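You operate a simulated robot arm through the tools that you are given. There is no shell and no other tool. Be economical: measure what you need, move in short steps, check, and stop when the job is done.

You are at the controls of a simulated robot arm. One attempt, no reset.

TASK
Set the maker to brew later, as strong and as late as the brew card says.
Fine: switch it on, set aroma and delay keys, press brew; leave it counting down.

The check looks at the end state, three seconds after you hand in, the way a careful person would. Anything else that was tipped, shoved, dropped, spilled or broken makes it a failure.

THE ROBOT
A 7-joint arm with a two-finger parallel gripper, fixed in place. Base frame: the origin is at the foot of the arm, x ahead of it, y to its left, z up. Lengths are in mm, angles in rad, forces in N, time in s.
With the tool pointing down near the work surface it reaches from about 200 to 740 mm from the base axis. Its first joint turns from -2.897 to 2.897 rad. Payload 1.57 kg.
Tool frame: the origin (TCP) lies between the finger pads and is the grasp point; the fingertips stand 30 mm ahead of it; z points along the fingers, y is the line along which they close. Largest opening 110 mm; finger width 24, thickness 12; the body of the gripper, 48 by 112 mm, starts 78 mm behind the TCP.
Orientation is that of the tool frame in the base frame, as a unit quaternion [x, y, z, w]. With the fingers straight down and closing along the base's y, the tool's x points along the base's -x, its y along +y and its z along -z.

THE INTERFACE
- The arm moves only by the tool nudge_tool. Its argument "rows" is a list of rows, each a list of 3 entries, a list of its own where there are three numbers: the shift along the tool's x, y, z in units of 50 mm (1.0 is 50 mm), then the turn, a rotation vector about the tool's x, y, z in units of 6 degrees (1.0 is 6 degrees), then the closure in counts, from 0 (fully open) to 255 (shut). In form: [[[tx, ty, tz], [rx, ry, rz], claw], ...]. A call has 1 to 8 rows; each row shifts and turns the commanded pose from where the row before left it, along the tool's axes as they then stand. A call with a number of a shift or a turn outside -1 to 1 is refused whole. Rows are played at 5 a second. More than 50 mm and 0.15 rad between two rows, or a gripper value outside its range, and nothing of the call is played. A pose out of reach is approached as far as the arm can. The call stops where the force on the tool passes 70 N (or 10 N more than at its start, if that is more) or the arm is blocked; 0.2 s more then pass. Each finger travels about 45 mm/s and halts on what it meets, pressing with about 25 N; the grip force reading is that of the motor and also rises with nothing between the fingers. The clock runs only during rows and for 0.2 s after the last one: add rows that do not move to give the fingers time. The reply holds the time, the measured pose of the TCP, the force on the tool along the base axes, the opening and the grip force, in the units named above and with some noise.
- Cameras (640 x 400 px; columns grow to the right, rows downward): "scene" is fixed at [219.5, -500.3, 1525.6]; the picture's right is [1.00, 0.04, 0.00], its down [0.02, -0.36, -0.93] and it looks along [-0.04, 0.93, -0.36] (base axes); focal length 311 px, centre (320, 200). "wrist" rides on the gripper at [70, 16, -141] in the tool frame; the picture's right is [-0.23, 0.97, 0.00], its down [-0.86, -0.20, -0.48] and it looks along [-0.47, -0.11, 0.88] (tool axes); focal length 222 px, centre (320, 200). There is no depth. A picture from a camera that has moved, and an enlarged one, comes with that camera's place and axes in the base frame and with its lens.
- capture(camera): a new picture of that camera. No time passes.
- slide_trunk(by): slides the trunk up (or, below 0, down) by that many mm; the arm rides with it, the base frame stays. It gives what a move gives, with no picture.
- zoom(camera, box): a new picture of the part [left, top, right, bottom] of that camera's present view, enlarged. No time passes.
- hand_in(): hands the job in; it is judged then, once.

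Work in short steps. Places have to be worked out from the pictures, the camera data and where the tool is seen: move nearer, look again, correct. Check each grasp and each placing, and mend what went wrong. You have 120 turns and 64 pictures in all, those below and enlarged ones among them. Open the gripper and draw the arm clear of the work before you hand the job in, unless the task says otherwise; then end with one line.

The tools are called after "Request:" as name(argument=value, ...) on one line, values as JSON. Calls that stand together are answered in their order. nudge_tool: Moves the arm, as the interface text tells. Its arguments: {"type":"object","properties":{"rows":{"type":"array"}},"required":["rows"]} The other tools are called the same way: slide_trunk (by) slides the trunk up or down; capture (camera) takes a picture; zoom (camera, box) takes an enlarged picture of a part of a camera's view; hand_in () hands the job in.

At the start:

```text
clock: 0.0
position: [254.8, 410.3, 1269.2]
ee_rot: [0.0, 1.0, -0.001, 0.002]
contact_force: [-0.7, -0.2, 0.6]
finger_gap: 109.8
grip_force: 0.1
trunk travel left (down, up): [-525.0, 65.0]
```

scene: 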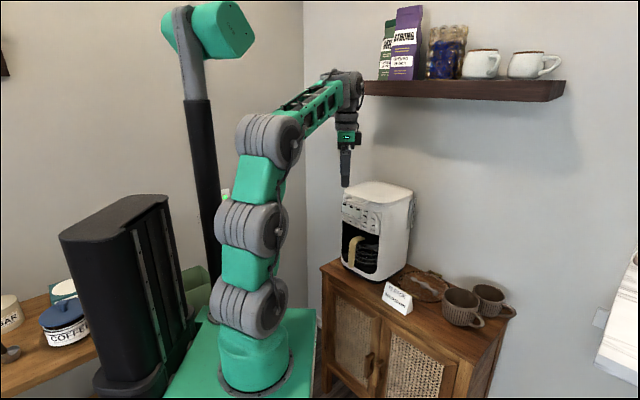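
wrist: 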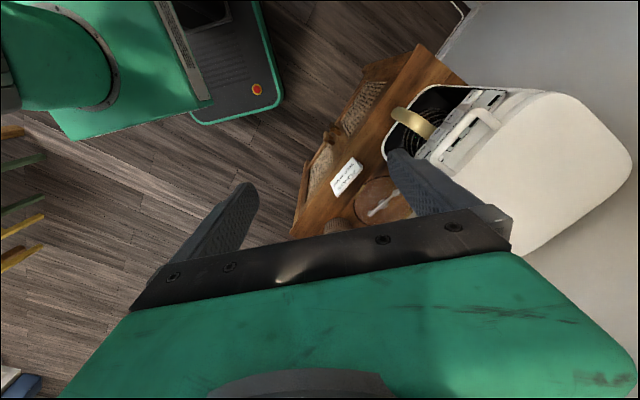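

The maker stands on the cabinet with its panel facing the camera side. I zoom on the panel and on the card to read them.

Request:
zoom(camera="scene", box=[335, 175, 425, 231])

Request:
zoom(camera="scene", box=[375, 275, 423, 305])

Request:
zoom(camera="scene", box=[320, 170, 480, 290])

```text
7.11 times, centred on (380, 203) of scene
camera zoom: at [219.5, -500.3, 1525.6], right [1.0, 0.04, 0.0], down [0.02, -0.36, -0.93], along [-0.04, 0.93, -0.36], focal length 2214 px, centre (-107, 179)
```

zoom: 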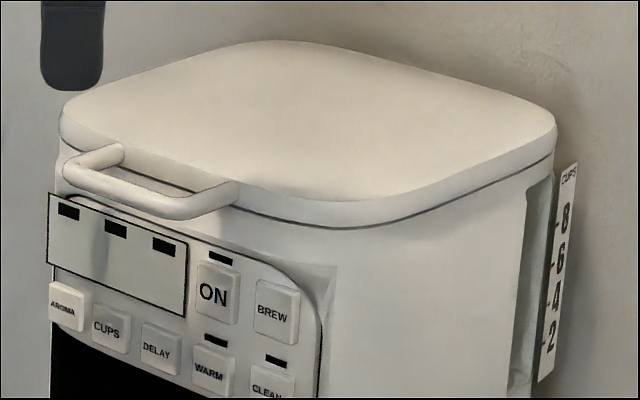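

```text
13.33 times, centred on (399, 290) of scene
camera zoom: at [219.5, -500.3, 1525.6], right [1.0, 0.04, 0.0], down [0.02, -0.36, -0.93], along [-0.04, 0.93, -0.36], focal length 4152 px, centre (-733, -1000)
```

zoom: 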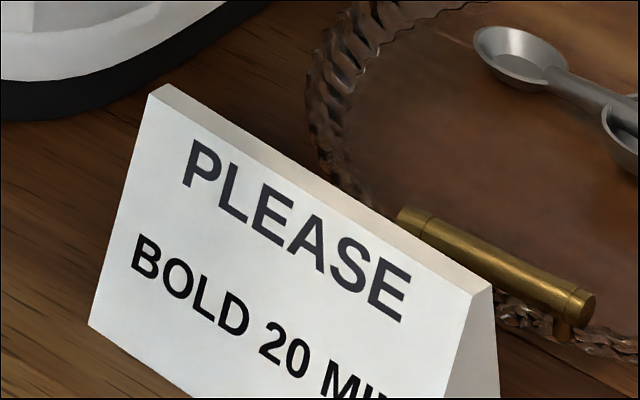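

```text
3.33 times, centred on (400, 230) of scene
camera zoom: at [219.5, -500.3, 1525.6], right [1.0, 0.04, 0.0], down [0.02, -0.36, -0.93], along [-0.04, 0.93, -0.36], focal length 1038 px, centre (53, 100)
```

zoom: 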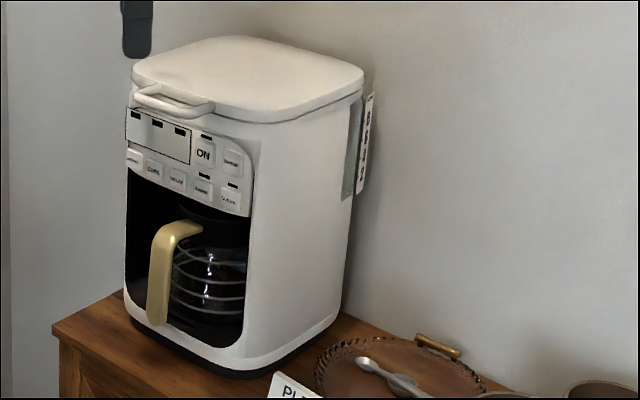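

The card reads "BOLD 20 MIN". I put the front face along (273,689)–(398,569), facing the arm, with the ON key near (348,616,1027). I yaw the tool so it lines up with the face and read the rest of the card.

Request:
nudge_tool(rows=[[[0, 0, 0], [0, 0, -1], 255], [[0, 0, 0], [0, 0, -1], 255], [[0, 0, 0], [0, 0, -1], 255], [[0, 0, 0], [0, 0, -1], 255], [[0, 0, 0], [0, 0, -1], 255], [[0, 0, 0], [0, 0, -1], 255], [[0, 0, 0], [0, 0, -1], 255], [[0, 0, 0], [0, 0, -0.7], 255]])

Request:
zoom(camera="scene", box=[380, 280, 420, 315])

```text
clock: 1.8
position: [254.7, 408.9, 1271.7]
ee_rot: [-0.393, 0.92, -0.001, 0.0]
contact_force: [0.3, 0.3, 0.9]
finger_gap: 0.0
grip_force: 21.0
trunk travel left (down, up): [-525.0, 65.0]
```

```text
11.43 times, centred on (400, 298) of scene
camera zoom: at [219.5, -500.3, 1525.6], right [1.0, 0.04, 0.0], down [0.02, -0.36, -0.93], along [-0.04, 0.93, -0.36], focal length 3559 px, centre (-594, -914)
```

zoom: 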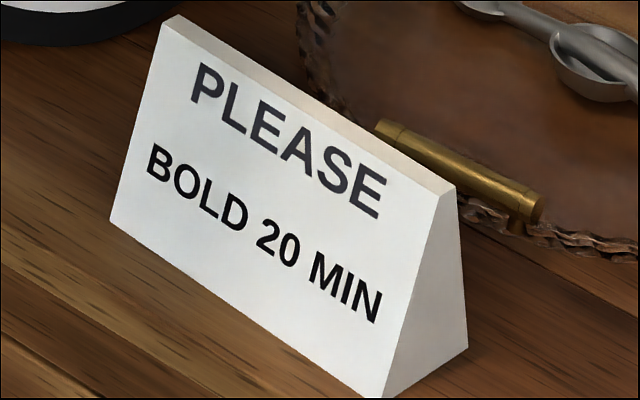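

The card says BOLD, 20 MIN, and the yaw is right. Next I pitch the tool up towards horizontal, halfway first.

Request:
nudge_tool(rows=[[[0, 0, 0], [0, -1, 0], 255], [[0, 0, 0], [0, -1, 0], 255], [[0, 0, 0], [0, -1, 0], 255], [[0, 0, 0], [0, -1, 0], 255], [[0, 0, 0], [0, -1, 0], 255], [[0, 0, 0], [0, -1, 0], 255], [[0, 0, 0], [0, -1, 0], 255], [[0, 0, 0], [0, 0, 0], 255]])

Request:
capture(camera="wrist")

```text
clock: 3.6
position: [243.7, 384.0, 1318.5]
ee_rot: [-0.376, 0.877, 0.118, 0.275]
contact_force: [0.6, -0.2, -0.1]
finger_gap: 0.1
grip_force: 21.4
out of reach, approached as far as the arm can: row 5, 6, 7
trunk travel left (down, up): [-525.0, 65.0]
```

```text
57 pictures are left
camera wrist: at [135.9, 295.8, 1393.1], right [-0.57, 0.81, 0.13], down [0.44, 0.17, 0.88], along [0.69, 0.56, -0.45], focal length 222 px, centre (320, 200)
```

wrist: 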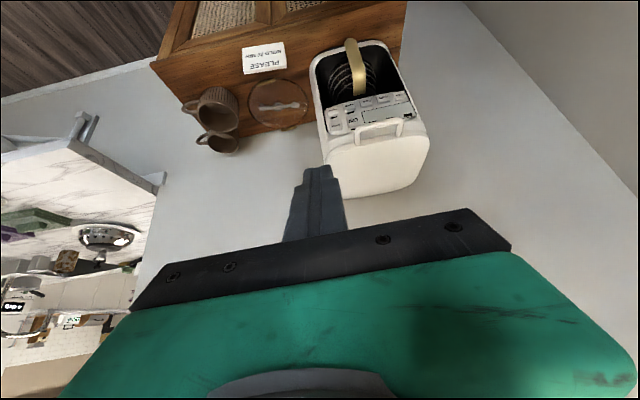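

The pitch stops at about 35°, probably a wrist joint limit because the trunk is high. I lower the trunk so the arm can reach up and the forearm lies flatter.

Request:
slide_trunk(by=-250)

Request:
capture(camera="scene")

```text
clock: 6.2
position: [245.8, 384.4, 1068.6]
ee_rot: [-0.375, 0.877, 0.117, 0.275]
contact_force: [0.2, 0.9, -0.6]
finger_gap: 0.0
grip_force: 21.3
trunk travel left (down, up): [-275.0, 315.0]
```

```text
56 pictures are left
```

scene: 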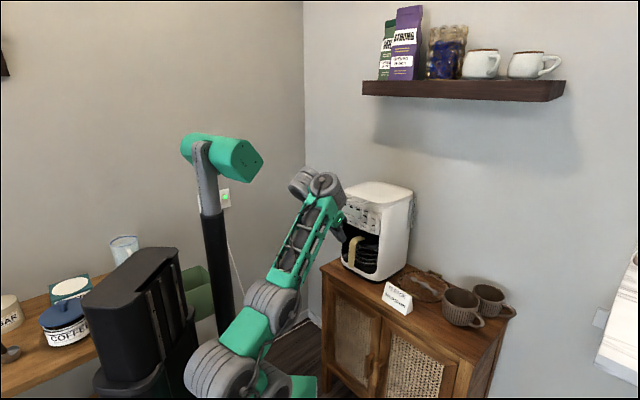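

The trunk is down and nothing was touched. I try the pitch again.

Request:
nudge_tool(rows=[[[0, 0, 0], [0, -1, 0], 255], [[0, 0, 0], [0, -1, 0], 255], [[0, 0, 0], [0, -1, 0], 255], [[0, 0, 0], [0, 0, 0], 255]])

```text
clock: 7.2
position: [227.0, 312.3, 1141.8]
ee_rot: [-0.359, 0.839, 0.163, 0.376]
contact_force: [-0.2, -0.1, -0.2]
finger_gap: 0.0
grip_force: 21.1
out of reach, approached as far as the arm can: row 1, 2, 3
trunk travel left (down, up): [-275.0, 315.0]
```

The pitch got to 48°, with the TCP drifting back towards the arm. I move forward horizontally first to give the wrist room, then pitch more.

Request:
nudge_tool(rows=[[[-0.67, 0, 0.74], [0, 0, 0], 255], [[-0.67, 0, 0.74], [0, 0, 0], 255], [[0, 0, 0], [0, -1, 0], 255], [[0, 0, 0], [0, -1, 0], 255], [[0, 0, 0], [0, 0, 0], 255]])

```text
clock: 8.3
position: [281.5, 337.5, 1179.7]
ee_rot: [-0.409, 0.779, 0.238, 0.411]
contact_force: [-0.5, -1.0, -0.2]
finger_gap: 0.0
grip_force: 20.6
out of reach, approached as far as the arm can: row 1, 2, 3, 4
trunk travel left (down, up): [-275.0, 315.0]
stopped in row 5: the arm was blocked; the commanded pose is now the measured one
```

Request:
capture(camera="scene")

Request:
capture(camera="wrist")

```text
55 pictures are left
```

scene: 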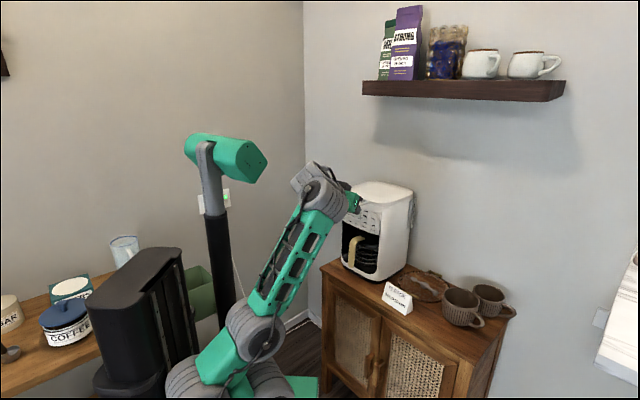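

```text
54 pictures are left
camera wrist: at [180.5, 214.5, 1198.7], right [-0.74, 0.64, 0.22], down [0.23, -0.07, 0.97], along [0.63, 0.77, -0.1], focal length 222 px, centre (320, 200)
```

wrist: 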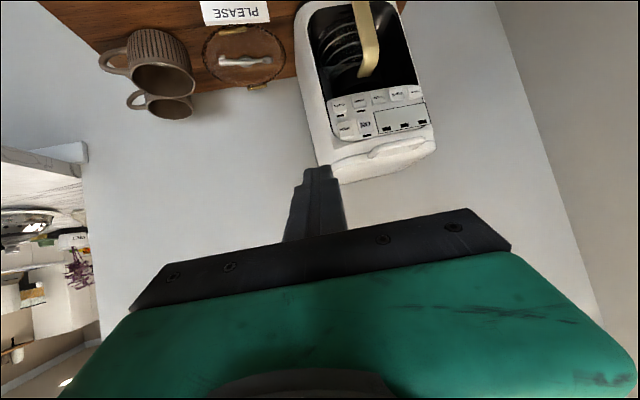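

The arm looks tightly folded: the TCP is too close to the shoulder, not too far out. I go up and a little forward with no turn to unfold it, and will pitch and lower the trunk later.

Request:
nudge_tool(rows=[[[-0.8, 0.03, -0.52], [0, 0, 0], 255], [[-0.8, 0.03, -0.52], [0, 0, 0], 255], [[-0.8, 0.03, -0.52], [0, 0, 0], 255], [[-0.54, -0.18, 0.8], [0, 0, 0], 255], [[-0.54, -0.18, 0.8], [0, 0, 0], 255], [[0, 0, 0], [0, 0, 0], 255]])

Request:
capture(camera="scene")

```text
clock: 9.7
position: [339.8, 408.0, 1339.8]
ee_rot: [-0.404, 0.77, 0.233, 0.435]
contact_force: [0.1, 1.6, -1.0]
finger_gap: 0.0
grip_force: 21.7
out of reach, approached as far as the arm can: row 3, 5
trunk travel left (down, up): [-275.0, 315.0]
```

```text
53 pictures are left
```

scene: 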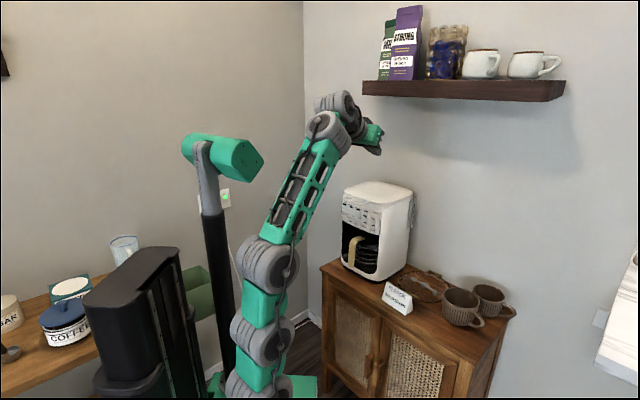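

The arm is now almost extended upward with room at the wrist. I try pitching here in small steps and realign the yaw afterwards.

Request:
nudge_tool(rows=[[[0, 0, 0], [0, -1, 0], 255], [[0, 0, 0], [0, -1, 0], 255], [[0, 0, 0], [0, -1, 0], 255], [[0, 0, 0], [0, -1, 0], 255], [[0, 0, 0], [0, 0, 0], 255]])

```text
clock: 10.9
position: [337.3, 406.7, 1333.6]
ee_rot: [-0.349, 0.669, 0.316, 0.574]
contact_force: [0.1, 0.4, -0.1]
finger_gap: 0.1
grip_force: 21.0
trunk travel left (down, up): [-275.0, 315.0]
```

Full pitch motion worked, and the tool is now at -8° pitch and 56° yaw. I correct both, then look through the wrist camera.

Request:
nudge_tool(rows=[[[0, 0, 0], [0.83, -0.66, 0], 255], [[0, 0, 0], [0.83, -0.66, 0], 255], [[0, 0, 0], [0, 0, 0], 255]])

Request:
capture(camera="wrist")

```text
clock: 11.7
position: [335.9, 406.3, 1333.9]
ee_rot: [-0.275, 0.654, 0.279, 0.647]
contact_force: [1.3, -0.1, -0.2]
finger_gap: 0.0
grip_force: 21.4
trunk travel left (down, up): [-275.0, 315.0]
```

```text
52 pictures are left
camera wrist: at [225.1, 316.2, 1263.4], right [-0.7, 0.67, 0.24], down [-0.18, -0.49, 0.86], along [0.69, 0.56, 0.46], focal length 222 px, centre (320, 200)
```

wrist: 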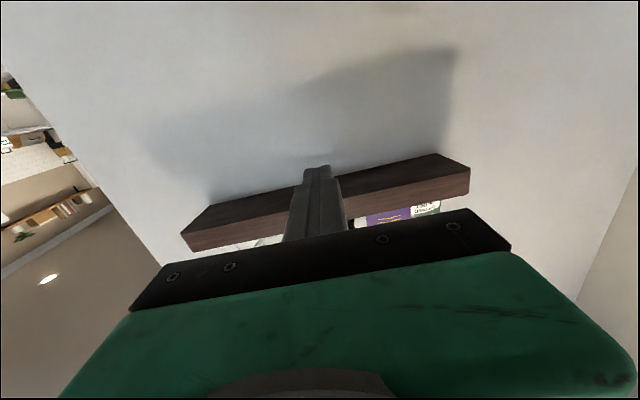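

The tool is now level and square to the face, about 130 mm in front of it and above the panel. I lower the trunk so the tool comes to panel height.

Request:
slide_trunk(by=-270)

Request:
capture(camera="scene")

Request:
capture(camera="wrist")

```text
clock: 14.4
position: [334.9, 406.6, 1063.8]
ee_rot: [-0.275, 0.654, 0.28, 0.647]
contact_force: [0.5, 0.2, -0.5]
finger_gap: 0.0
grip_force: 21.1
trunk travel left (down, up): [-5.0, 585.0]
```

```text
51 pictures are left
```

scene: 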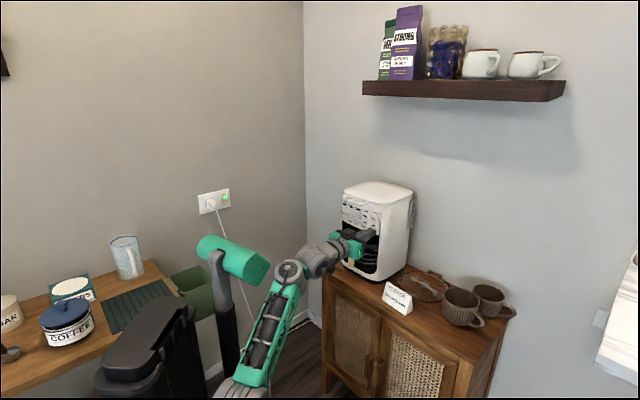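

```text
50 pictures are left
camera wrist: at [225.2, 316.1, 993.5], right [-0.7, 0.67, 0.24], down [-0.18, -0.49, 0.86], along [0.69, 0.56, 0.46], focal length 222 px, centre (320, 200)
```

wrist: 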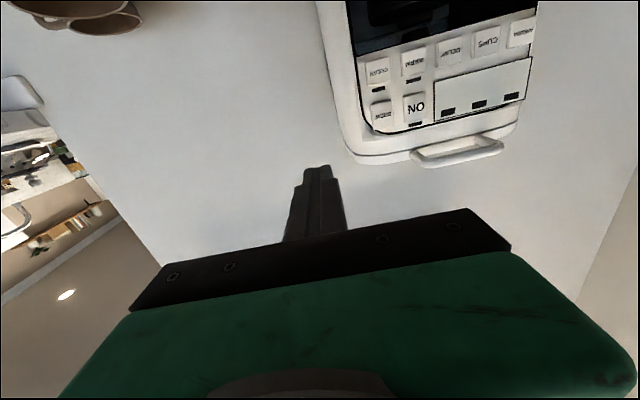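

Triangulating from both views, the panel is vertical near .69x+.72y≈660. ON is at (344,587,1045), BREW (372,560,1042), AROMA (268,659,998) and DELAY (318,611,998). I move to about 30 mm in front of ON.

Request:
nudge_tool(rows=[[[0.127, 0.786, 0.3], [0, 0, 0], 255], [[0.127, 0.786, 0.5], [0, 0, 0], 255], [[0.127, 0.786, 0.73], [0, 0, 0], 255], [[0, 0, 0], [0, 0, 0], 255]])

Request:
capture(camera="wrist")

Request:
zoom(camera="scene", box=[320, 175, 420, 238])

```text
refused: row 3 steps farther than a row can; nothing moved
```

```text
49 pictures are left
camera wrist: at [225.2, 316.1, 993.5], right [-0.7, 0.67, 0.24], down [-0.18, -0.49, 0.86], along [0.69, 0.56, 0.46], focal length 222 px, centre (320, 200)
```

wrist: 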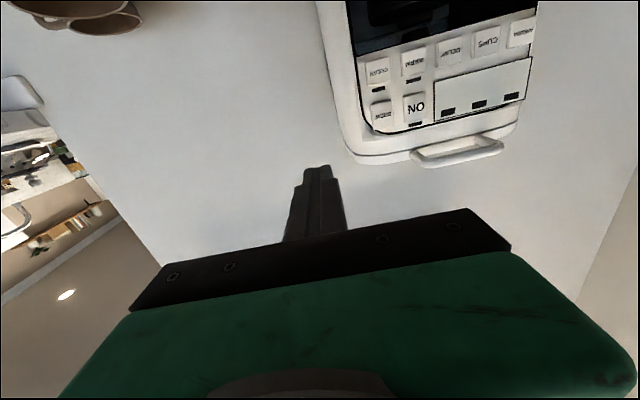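

```text
6.35 times, centred on (370, 206) of scene
camera zoom: at [219.5, -500.3, 1525.6], right [1.0, 0.04, 0.0], down [0.02, -0.36, -0.93], along [-0.04, 0.93, -0.36], focal length 1977 px, centre (2, 159)
```

zoom: 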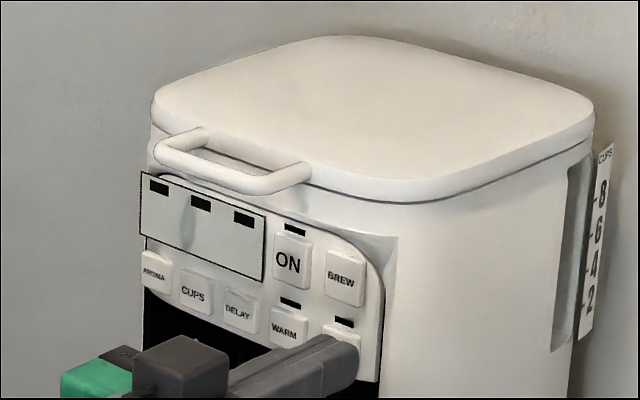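

One row was longer than allowed, so nothing moved. I split the same shift over more rows.

Request:
nudge_tool(rows=[[[0.1, 0.6, 0.38], [0, 0, 0], 255], [[0.1, 0.6, 0.38], [0, 0, 0], 255], [[0.1, 0.6, 0.38], [0, 0, 0], 255], [[0.1, 0.56, 0.38], [0, 0, 0], 255], [[0, 0, 0], [0, 0, 0], 255]])

Request:
capture(camera="wrist")

Request:
zoom(camera="scene", box=[320, 175, 420, 238])

```text
clock: 15.7
position: [302.6, 543.3, 1044.2]
ee_rot: [-0.276, 0.654, 0.281, 0.646]
contact_force: [-0.3, 0.6, -0.4]
finger_gap: 0.0
grip_force: 21.6
trunk travel left (down, up): [-5.0, 585.0]
```

```text
47 pictures are left
camera wrist: at [192.3, 453.2, 974.2], right [-0.7, 0.67, 0.24], down [-0.18, -0.49, 0.86], along [0.69, 0.56, 0.46], focal length 222 px, centre (320, 200)
```

wrist: 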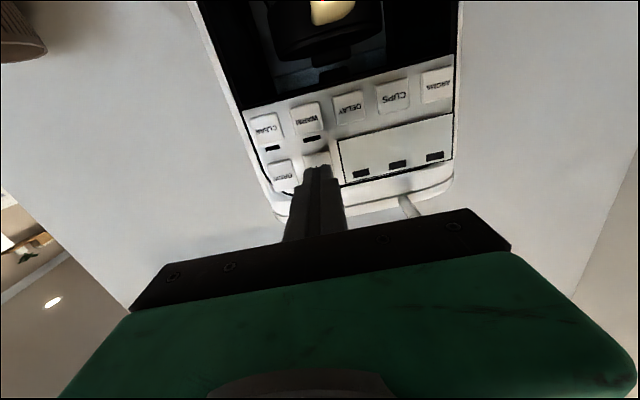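

```text
6.35 times, centred on (370, 206) of scene
camera zoom: at [219.5, -500.3, 1525.6], right [1.0, 0.04, 0.0], down [0.02, -0.36, -0.93], along [-0.04, 0.93, -0.36], focal length 1977 px, centre (2, 159)
```

zoom: 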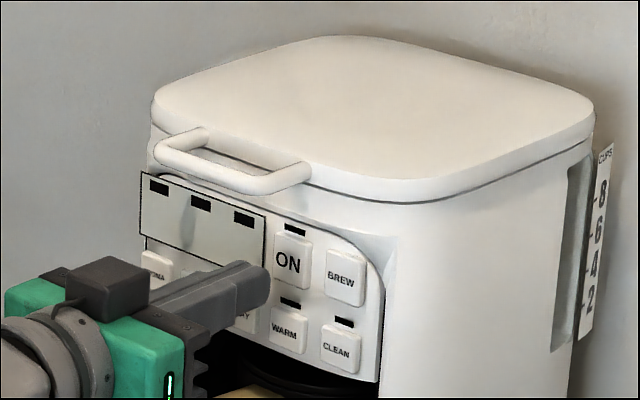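

The tip is 30 mm in front of ON and lines up, needing about 3 mm to the right. I advance 25 mm, then creep.

Request:
nudge_tool(rows=[[[0, -0.07, 0.25], [0, 0, 0], 255], [[0, 0, 0.2], [0, 0, 0], 255], [[0, 0, 0], [0, 0, 0], 255]])

Request:
zoom(camera="scene", box=[335, 180, 395, 218])

Request:
zoom(camera="wrist", box=[220, 80, 460, 230])

```text
clock: 16.4
position: [321.1, 557.1, 1043.6]
ee_rot: [-0.276, 0.654, 0.28, 0.646]
contact_force: [-0.3, 0.7, -1.1]
finger_gap: 0.0
grip_force: 21.4
trunk travel left (down, up): [-5.0, 585.0]
```

```text
10.53 times, centred on (365, 199) of scene
camera zoom: at [219.5, -500.3, 1525.6], right [1.0, 0.04, 0.0], down [0.02, -0.36, -0.93], along [-0.04, 0.93, -0.36], focal length 3278 px, centre (-154, 210)
```

zoom: 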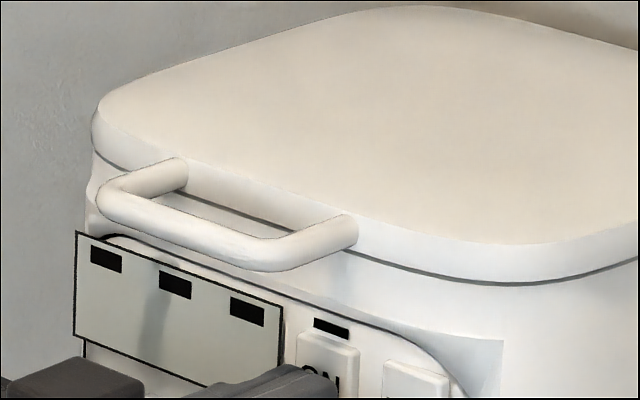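

```text
2.67 times, centred on (340, 155) of wrist
camera zoom: at [210.2, 467.1, 973.9], right [-0.7, 0.67, 0.24], down [-0.18, -0.49, 0.86], along [0.69, 0.56, 0.46], focal length 592 px, centre (267, 320)
```

zoom: 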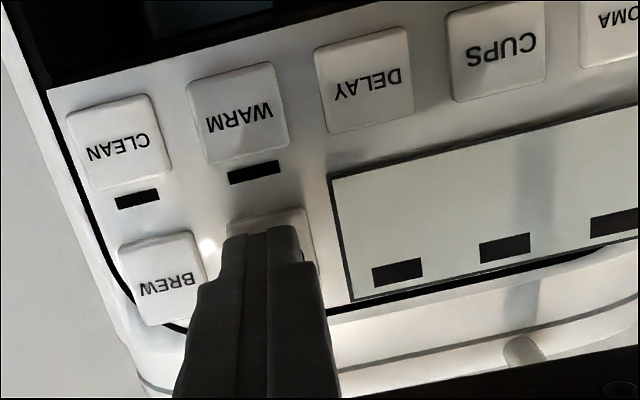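

The tip is in front of ON and still short of it. I shift back 2 mm left and up 2 mm, then creep in 3 mm steps while watching the force.

Request:
nudge_tool(rows=[[[-0.04, 0.05, 0.06], [0, 0, 0], 255], [[0, 0, 0.04], [0, 0, 0], 255], [[0, 0, 0], [0, 0, 0], 255]])

Request:
zoom(camera="wrist", box=[220, 80, 460, 230])

```text
clock: 17.2
position: [324.3, 562.9, 1046.6]
ee_rot: [-0.276, 0.654, 0.281, 0.646]
contact_force: [-1.0, -0.4, 0.3]
finger_gap: 0.1
grip_force: 21.1
trunk travel left (down, up): [-5.0, 585.0]
```

```text
2.67 times, centred on (340, 155) of wrist
camera zoom: at [211.9, 472.2, 975.9], right [-0.7, 0.67, 0.24], down [-0.18, -0.49, 0.86], along [0.69, 0.56, 0.46], focal length 592 px, centre (267, 320)
```

zoom: 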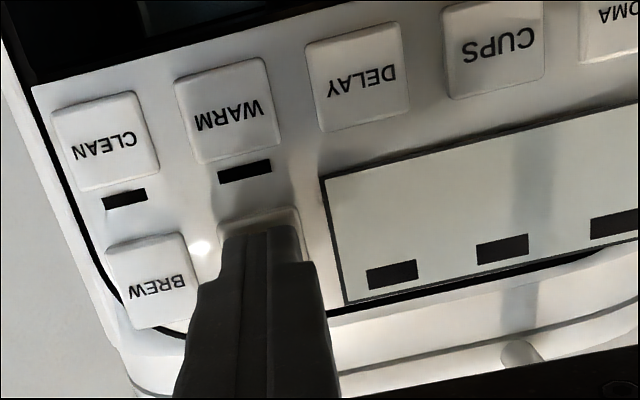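

There is no contact yet and the alignment is good. I creep on.

Request:
nudge_tool(rows=[[[0, 0, 0.04], [0, 0, 0], 255], [[0, 0, 0.04], [0, 0, 0], 255], [[0, 0, 0], [0, 0, 0], 255]])

```text
clock: 18.1
position: [324.7, 564.9, 1046.5]
ee_rot: [-0.275, 0.654, 0.279, 0.647]
contact_force: [-4.0, -4.3, -0.9]
finger_gap: 0.0
grip_force: 21.6
trunk travel left (down, up): [-5.0, 585.0]
```

The tip is in contact at about 6 N. I check whether the lamp has come on.

Request:
zoom(camera="scene", box=[335, 180, 395, 218])

```text
10.53 times, centred on (365, 199) of scene
camera zoom: at [219.5, -500.3, 1525.6], right [1.0, 0.04, 0.0], down [0.02, -0.36, -0.93], along [-0.04, 0.93, -0.36], focal length 3278 px, centre (-154, 210)
```

zoom: 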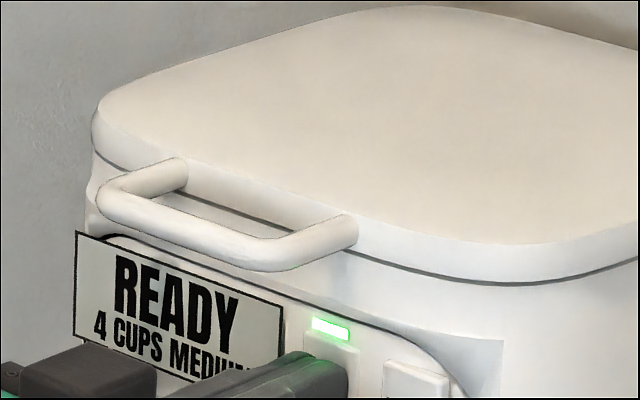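

ON worked: the display reads READY, 4 CUPS MEDIUM. I retract 20 mm and move in front of AROMA, 105 mm left and 47 mm down.

Request:
nudge_tool(rows=[[[0, 0, -0.5], [0, 0, 0], 255], [[0.31, 0.7, 0], [0, 0, 0], 255], [[0.31, 0.7, 0], [0, 0, 0], 255], [[0.32, 0.69, 0], [0, 0, 0], 255], [[0, 0, 0.16], [0, 0, 0], 255], [[0, 0, 0], [0, 0, 0], 255]])

Request:
capture(camera="wrist")

Request:
zoom(camera="scene", box=[325, 180, 405, 230])

```text
clock: 19.4
position: [237.1, 626.1, 999.6]
ee_rot: [-0.276, 0.654, 0.28, 0.646]
contact_force: [0.2, -0.6, -0.4]
finger_gap: 0.0
grip_force: 21.1
trunk travel left (down, up): [-5.0, 585.0]
```

```text
41 pictures are left
camera wrist: at [126.5, 535.6, 930.0], right [-0.7, 0.67, 0.24], down [-0.18, -0.48, 0.86], along [0.69, 0.56, 0.46], focal length 222 px, centre (320, 200)
```

wrist: 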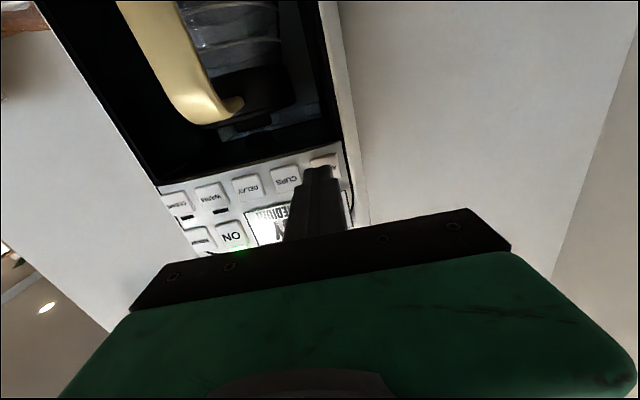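

```text
8.00 times, centred on (365, 205) of scene
camera zoom: at [219.5, -500.3, 1525.6], right [1.0, 0.04, 0.0], down [0.02, -0.36, -0.93], along [-0.04, 0.93, -0.36], focal length 2491 px, centre (-40, 160)
```

zoom: 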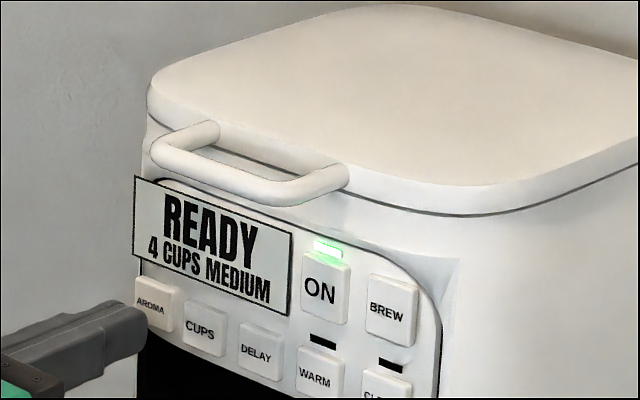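

I check the alignment up close before advancing the last 15 mm.

Request:
zoom(camera="wrist", box=[240, 120, 400, 220])

```text
4.00 times, centred on (320, 170) of wrist
camera zoom: at [126.5, 535.6, 930.0], right [-0.7, 0.67, 0.24], down [-0.18, -0.48, 0.86], along [0.69, 0.56, 0.46], focal length 888 px, centre (320, 320)
```

zoom: 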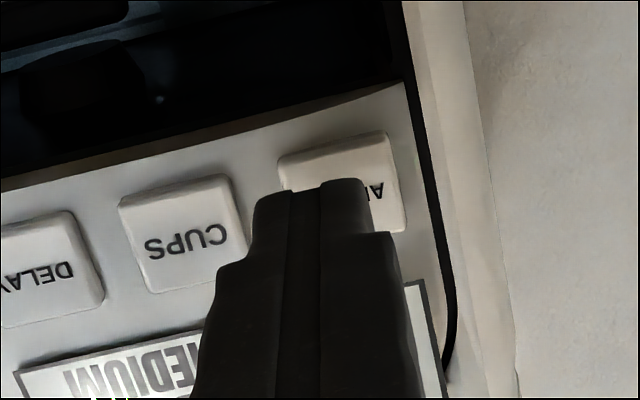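

AROMA sits about 6–7 mm farther left than the tip. I shift left 6 mm and creep in.

Request:
nudge_tool(rows=[[[-0.05, 0.12, 0.1], [0, 0, 0], 255], [[0, 0, 0.12], [0, 0, 0], 255], [[0, 0, 0], [0, 0, 0], 255]])

Request:
zoom(camera="wrist", box=[240, 120, 400, 220])

```text
clock: 20.2
position: [240.5, 637.8, 1002.0]
ee_rot: [-0.277, 0.653, 0.281, 0.647]
contact_force: [-0.7, 0.2, -1.5]
finger_gap: 0.0
grip_force: 21.5
trunk travel left (down, up): [-5.0, 585.0]
```

```text
4.00 times, centred on (320, 170) of wrist
camera zoom: at [130.6, 547.3, 932.4], right [-0.7, 0.67, 0.24], down [-0.18, -0.49, 0.86], along [0.69, 0.56, 0.46], focal length 888 px, centre (320, 320)
```

zoom: 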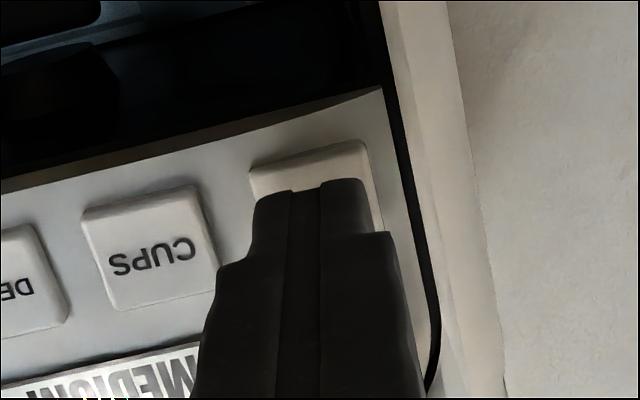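

The tip is centred on AROMA. I press with the same travel that worked for ON.

Request:
nudge_tool(rows=[[[0, 0, 0.06], [0, 0, 0], 255], [[0, 0, 0.04], [0, 0, 0], 255], [[0, 0, 0.04], [0, 0, 0], 255], [[0, 0, 0], [0, 0, 0], 255]])

Request:
zoom(camera="scene", box=[325, 180, 405, 230])

```text
clock: 21.2
position: [245.9, 642.3, 1002.2]
ee_rot: [-0.276, 0.654, 0.28, 0.646]
contact_force: [0.3, -0.2, 0.1]
finger_gap: 0.0
grip_force: 21.2
trunk travel left (down, up): [-5.0, 585.0]
```

```text
8.00 times, centred on (365, 205) of scene
camera zoom: at [219.5, -500.3, 1525.6], right [1.0, 0.04, 0.0], down [0.02, -0.36, -0.93], along [-0.04, 0.93, -0.36], focal length 2491 px, centre (-40, 160)
```

zoom: 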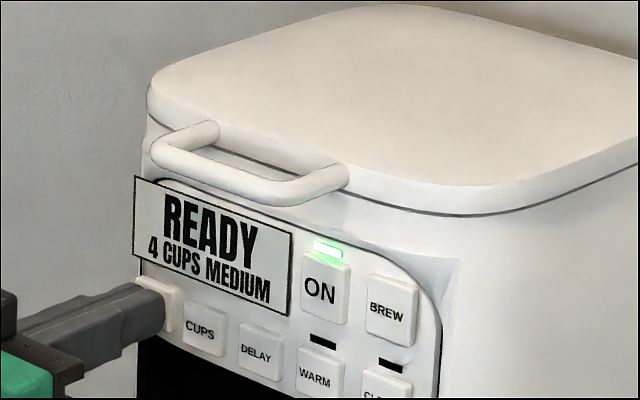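

There is no contact yet, as the face lies a few mm deeper here. I keep creeping.

Request:
nudge_tool(rows=[[[0, 0, 0.04], [0, 0, 0], 255], [[0, 0, 0.04], [0, 0, 0], 255], [[0, 0, 0], [0, 0, 0], 255]])

```text
clock: 22.1
position: [247.1, 644.4, 1002.3]
ee_rot: [-0.277, 0.653, 0.281, 0.647]
contact_force: [-7.7, -13.1, -4.8]
finger_gap: 0.1
grip_force: 20.9
trunk travel left (down, up): [-5.0, 585.0]
```

Request:
zoom(camera="scene", box=[325, 180, 405, 230])

```text
8.00 times, centred on (365, 205) of scene
camera zoom: at [219.5, -500.3, 1525.6], right [1.0, 0.04, 0.0], down [0.02, -0.36, -0.93], along [-0.04, 0.93, -0.36], focal length 2491 px, centre (-40, 160)
```

zoom: 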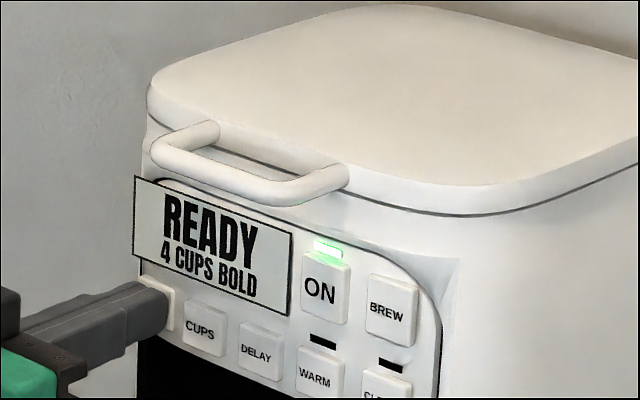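

The display reads BOLD. I retract and move 74 mm right to DELAY.

Request:
nudge_tool(rows=[[[0, 0, -0.5], [0, 0, 0], 255], [[0, -0.74, 0], [0, 0, 0], 255], [[0, -0.74, 0], [0, 0, 0], 255], [[0, 0, 0.26], [0, 0, 0], 255], [[0, 0, 0], [0, 0, 0], 255]])

Request:
zoom(camera="wrist", box=[220, 100, 420, 225])

```text
clock: 23.2
position: [293.7, 585.4, 1001.4]
ee_rot: [-0.276, 0.654, 0.28, 0.647]
contact_force: [0.2, 0.3, 0.8]
finger_gap: 0.0
grip_force: 21.5
trunk travel left (down, up): [-5.0, 585.0]
```

```text
3.20 times, centred on (320, 162) of wrist
camera zoom: at [182.6, 494.6, 931.7], right [-0.7, 0.67, 0.24], down [-0.18, -0.49, 0.86], along [0.69, 0.56, 0.46], focal length 711 px, centre (320, 320)
```

zoom: 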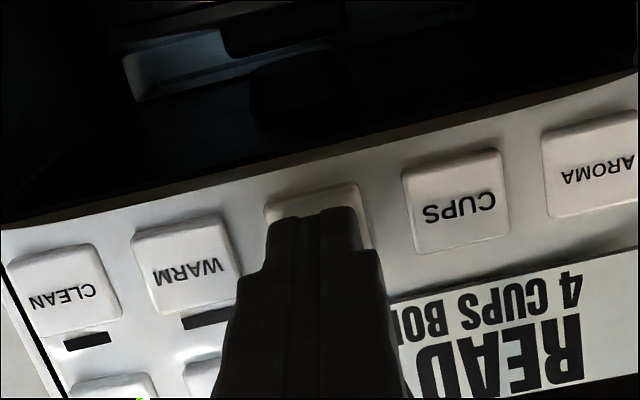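

The tip is centred on DELAY, so I creep in.

Request:
nudge_tool(rows=[[[0, 0, 0.08], [0, 0, 0], 255], [[0, 0, 0.05], [0, 0, 0], 255], [[0, 0, 0.04], [0, 0, 0], 255], [[0, 0, 0], [0, 0, 0], 255]])

Request:
zoom(camera="scene", box=[325, 180, 405, 230])

```text
clock: 24.2
position: [299.3, 590.4, 1002.8]
ee_rot: [-0.276, 0.654, 0.28, 0.647]
contact_force: [-4.8, -4.4, -2.7]
finger_gap: 0.1
grip_force: 21.8
trunk travel left (down, up): [-5.0, 585.0]
```

```text
8.00 times, centred on (365, 205) of scene
camera zoom: at [219.5, -500.3, 1525.6], right [1.0, 0.04, 0.0], down [0.02, -0.36, -0.93], along [-0.04, 0.93, -0.36], focal length 2491 px, centre (-40, 160)
```

zoom: 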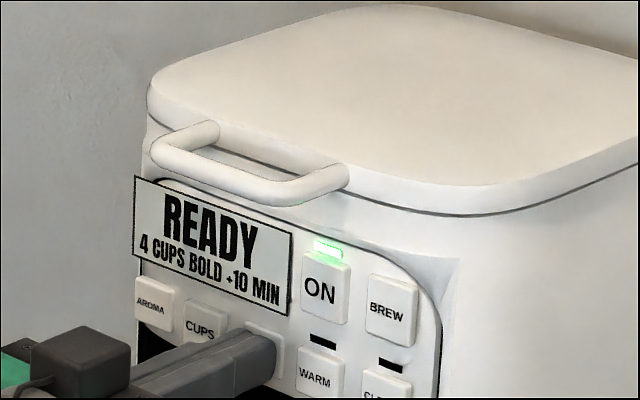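

The delay shows +10 MIN, so each press seems to add 10. I release by backing off 8 mm and press again.

Request:
nudge_tool(rows=[[[0, 0, -0.16], [0, 0, 0], 255], [[0, 0, 0], [0, 0, 0], 255], [[0, 0, 0.08], [0, 0, 0], 255], [[0, 0, 0.05], [0, 0, 0], 255], [[0, 0, 0.03], [0, 0, 0], 255], [[0, 0, 0], [0, 0, 0], 255]])

Request:
zoom(camera="scene", box=[325, 180, 405, 230])

```text
clock: 25.6
position: [299.1, 591.5, 1001.6]
ee_rot: [-0.276, 0.653, 0.281, 0.646]
contact_force: [-3.4, -5.5, -2.4]
finger_gap: 0.0
grip_force: 21.2
trunk travel left (down, up): [-5.0, 585.0]
```

```text
8.00 times, centred on (365, 205) of scene
camera zoom: at [219.5, -500.3, 1525.6], right [1.0, 0.04, 0.0], down [0.02, -0.36, -0.93], along [-0.04, 0.93, -0.36], focal length 2491 px, centre (-40, 160)
```

zoom: 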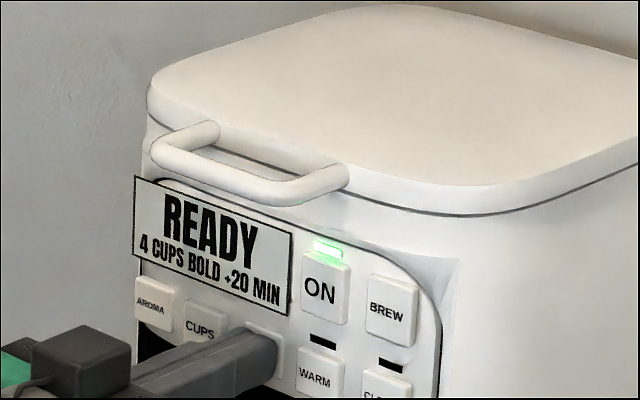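

Now BOLD +20 MIN. I retract and move to BREW, 74 mm right and 44 mm up.

Request:
nudge_tool(rows=[[[0, 0, -0.5], [0, 0, 0], 255], [[-0.29, -0.5, 0], [0, 0, 0], 255], [[-0.29, -0.5, 0], [0, 0, 0], 255], [[-0.29, -0.48, 0], [0, 0, 0], 255], [[0, 0, 0.26], [0, 0, 0], 255], [[0, 0, 0], [0, 0, 0], 255]])

Request:
zoom(camera="wrist", box=[220, 100, 420, 225])

```text
clock: 27.1
position: [344.1, 530.9, 1044.3]
ee_rot: [-0.275, 0.654, 0.28, 0.647]
contact_force: [1.3, -0.1, 0.3]
finger_gap: 0.2
grip_force: 21.1
trunk travel left (down, up): [-5.0, 585.0]
```

```text
3.20 times, centred on (320, 162) of wrist
camera zoom: at [234.1, 440.7, 974.5], right [-0.7, 0.67, 0.24], down [-0.18, -0.49, 0.86], along [0.69, 0.56, 0.46], focal length 711 px, centre (320, 320)
```

zoom: 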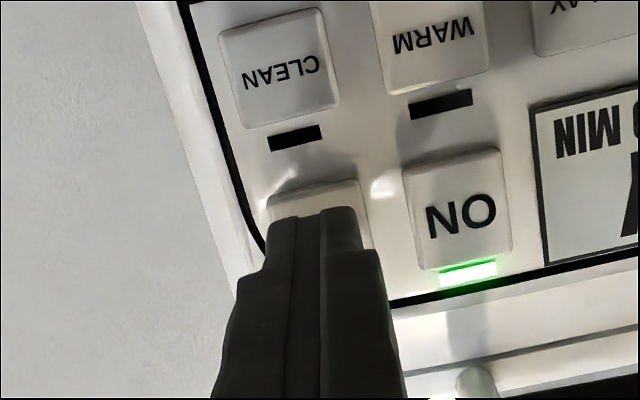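

The tip is centred on BREW. I creep in, 11 mm in total.

Request:
nudge_tool(rows=[[[0, 0, 0.1], [0, 0, 0], 255], [[0, 0, 0.06], [0, 0, 0], 255], [[0, 0, 0.05], [0, 0, 0], 255], [[0, 0, 0], [0, 0, 0], 255]])

Request:
zoom(camera="scene", box=[325, 180, 405, 230])

```text
clock: 28.1
position: [353.7, 539.7, 1043.2]
ee_rot: [-0.277, 0.653, 0.281, 0.647]
contact_force: [-1.8, -0.3, -0.7]
finger_gap: 0.0
grip_force: 21.0
trunk travel left (down, up): [-5.0, 585.0]
```

```text
8.00 times, centred on (365, 205) of scene
camera zoom: at [219.5, -500.3, 1525.6], right [1.0, 0.04, 0.0], down [0.02, -0.36, -0.93], along [-0.04, 0.93, -0.36], focal length 2491 px, centre (-40, 160)
```

zoom: 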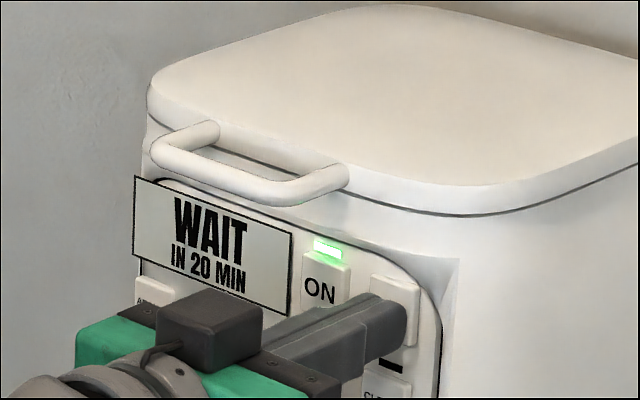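

The display reads "WAIT IN 20 MIN", so the countdown has started. I draw straight back, open the gripper once clear, and check.

Request:
nudge_tool(rows=[[[0, 0, -0.5], [0, 0, 0], 255], [[0, 0, -0.8], [0, 0, 0], 255], [[0, 0, -0.8], [0, 0, 0], 255], [[0, 0, -0.5], [0, 0, 0], 255], [[0, 0, 0], [0, 0, 0], 0], [[0, 0, 0], [0, 0, 0], 0], [[0, 0, 0], [0, 0, 0], 0], [[0, 0, 0], [0, 0, 0], 0]])

Request:
capture(camera="scene")

Request:
zoom(camera="scene", box=[325, 180, 405, 230])

```text
clock: 29.9
position: [262.9, 448.8, 1038.4]
ee_rot: [-0.28, 0.655, 0.275, 0.645]
contact_force: [0.1, 0.4, 0.4]
finger_gap: 85.9
grip_force: 0.1
trunk travel left (down, up): [-5.0, 585.0]
```

```text
30 pictures are left
```

scene: 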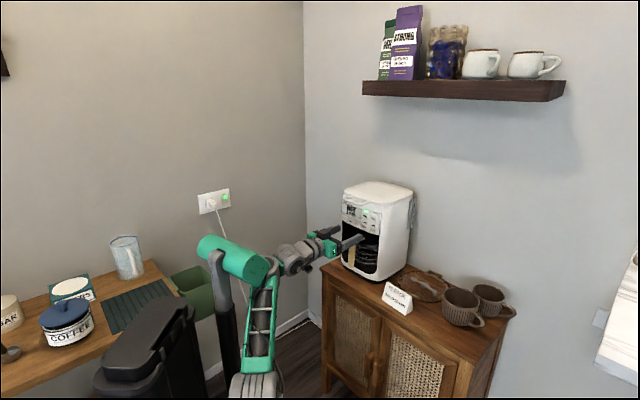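

```text
8.00 times, centred on (365, 205) of scene
camera zoom: at [219.5, -500.3, 1525.6], right [1.0, 0.04, 0.0], down [0.02, -0.36, -0.93], along [-0.04, 0.93, -0.36], focal length 2491 px, centre (-40, 160)
```

zoom: 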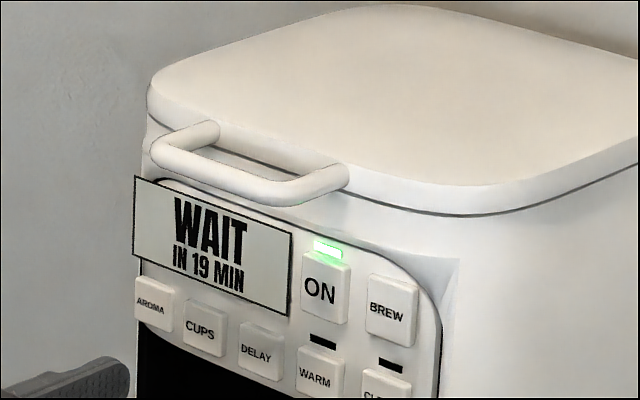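

The maker is counting down (19 MIN), it has not moved, and the arm is clear with the gripper open. I hand in.

Request:
hand_in()

```text
The job is handed in.
```

The coffee maker is on and set to BOLD with a 20-minute delay, as the card says; it was counting down (19 min left) when I handed in.
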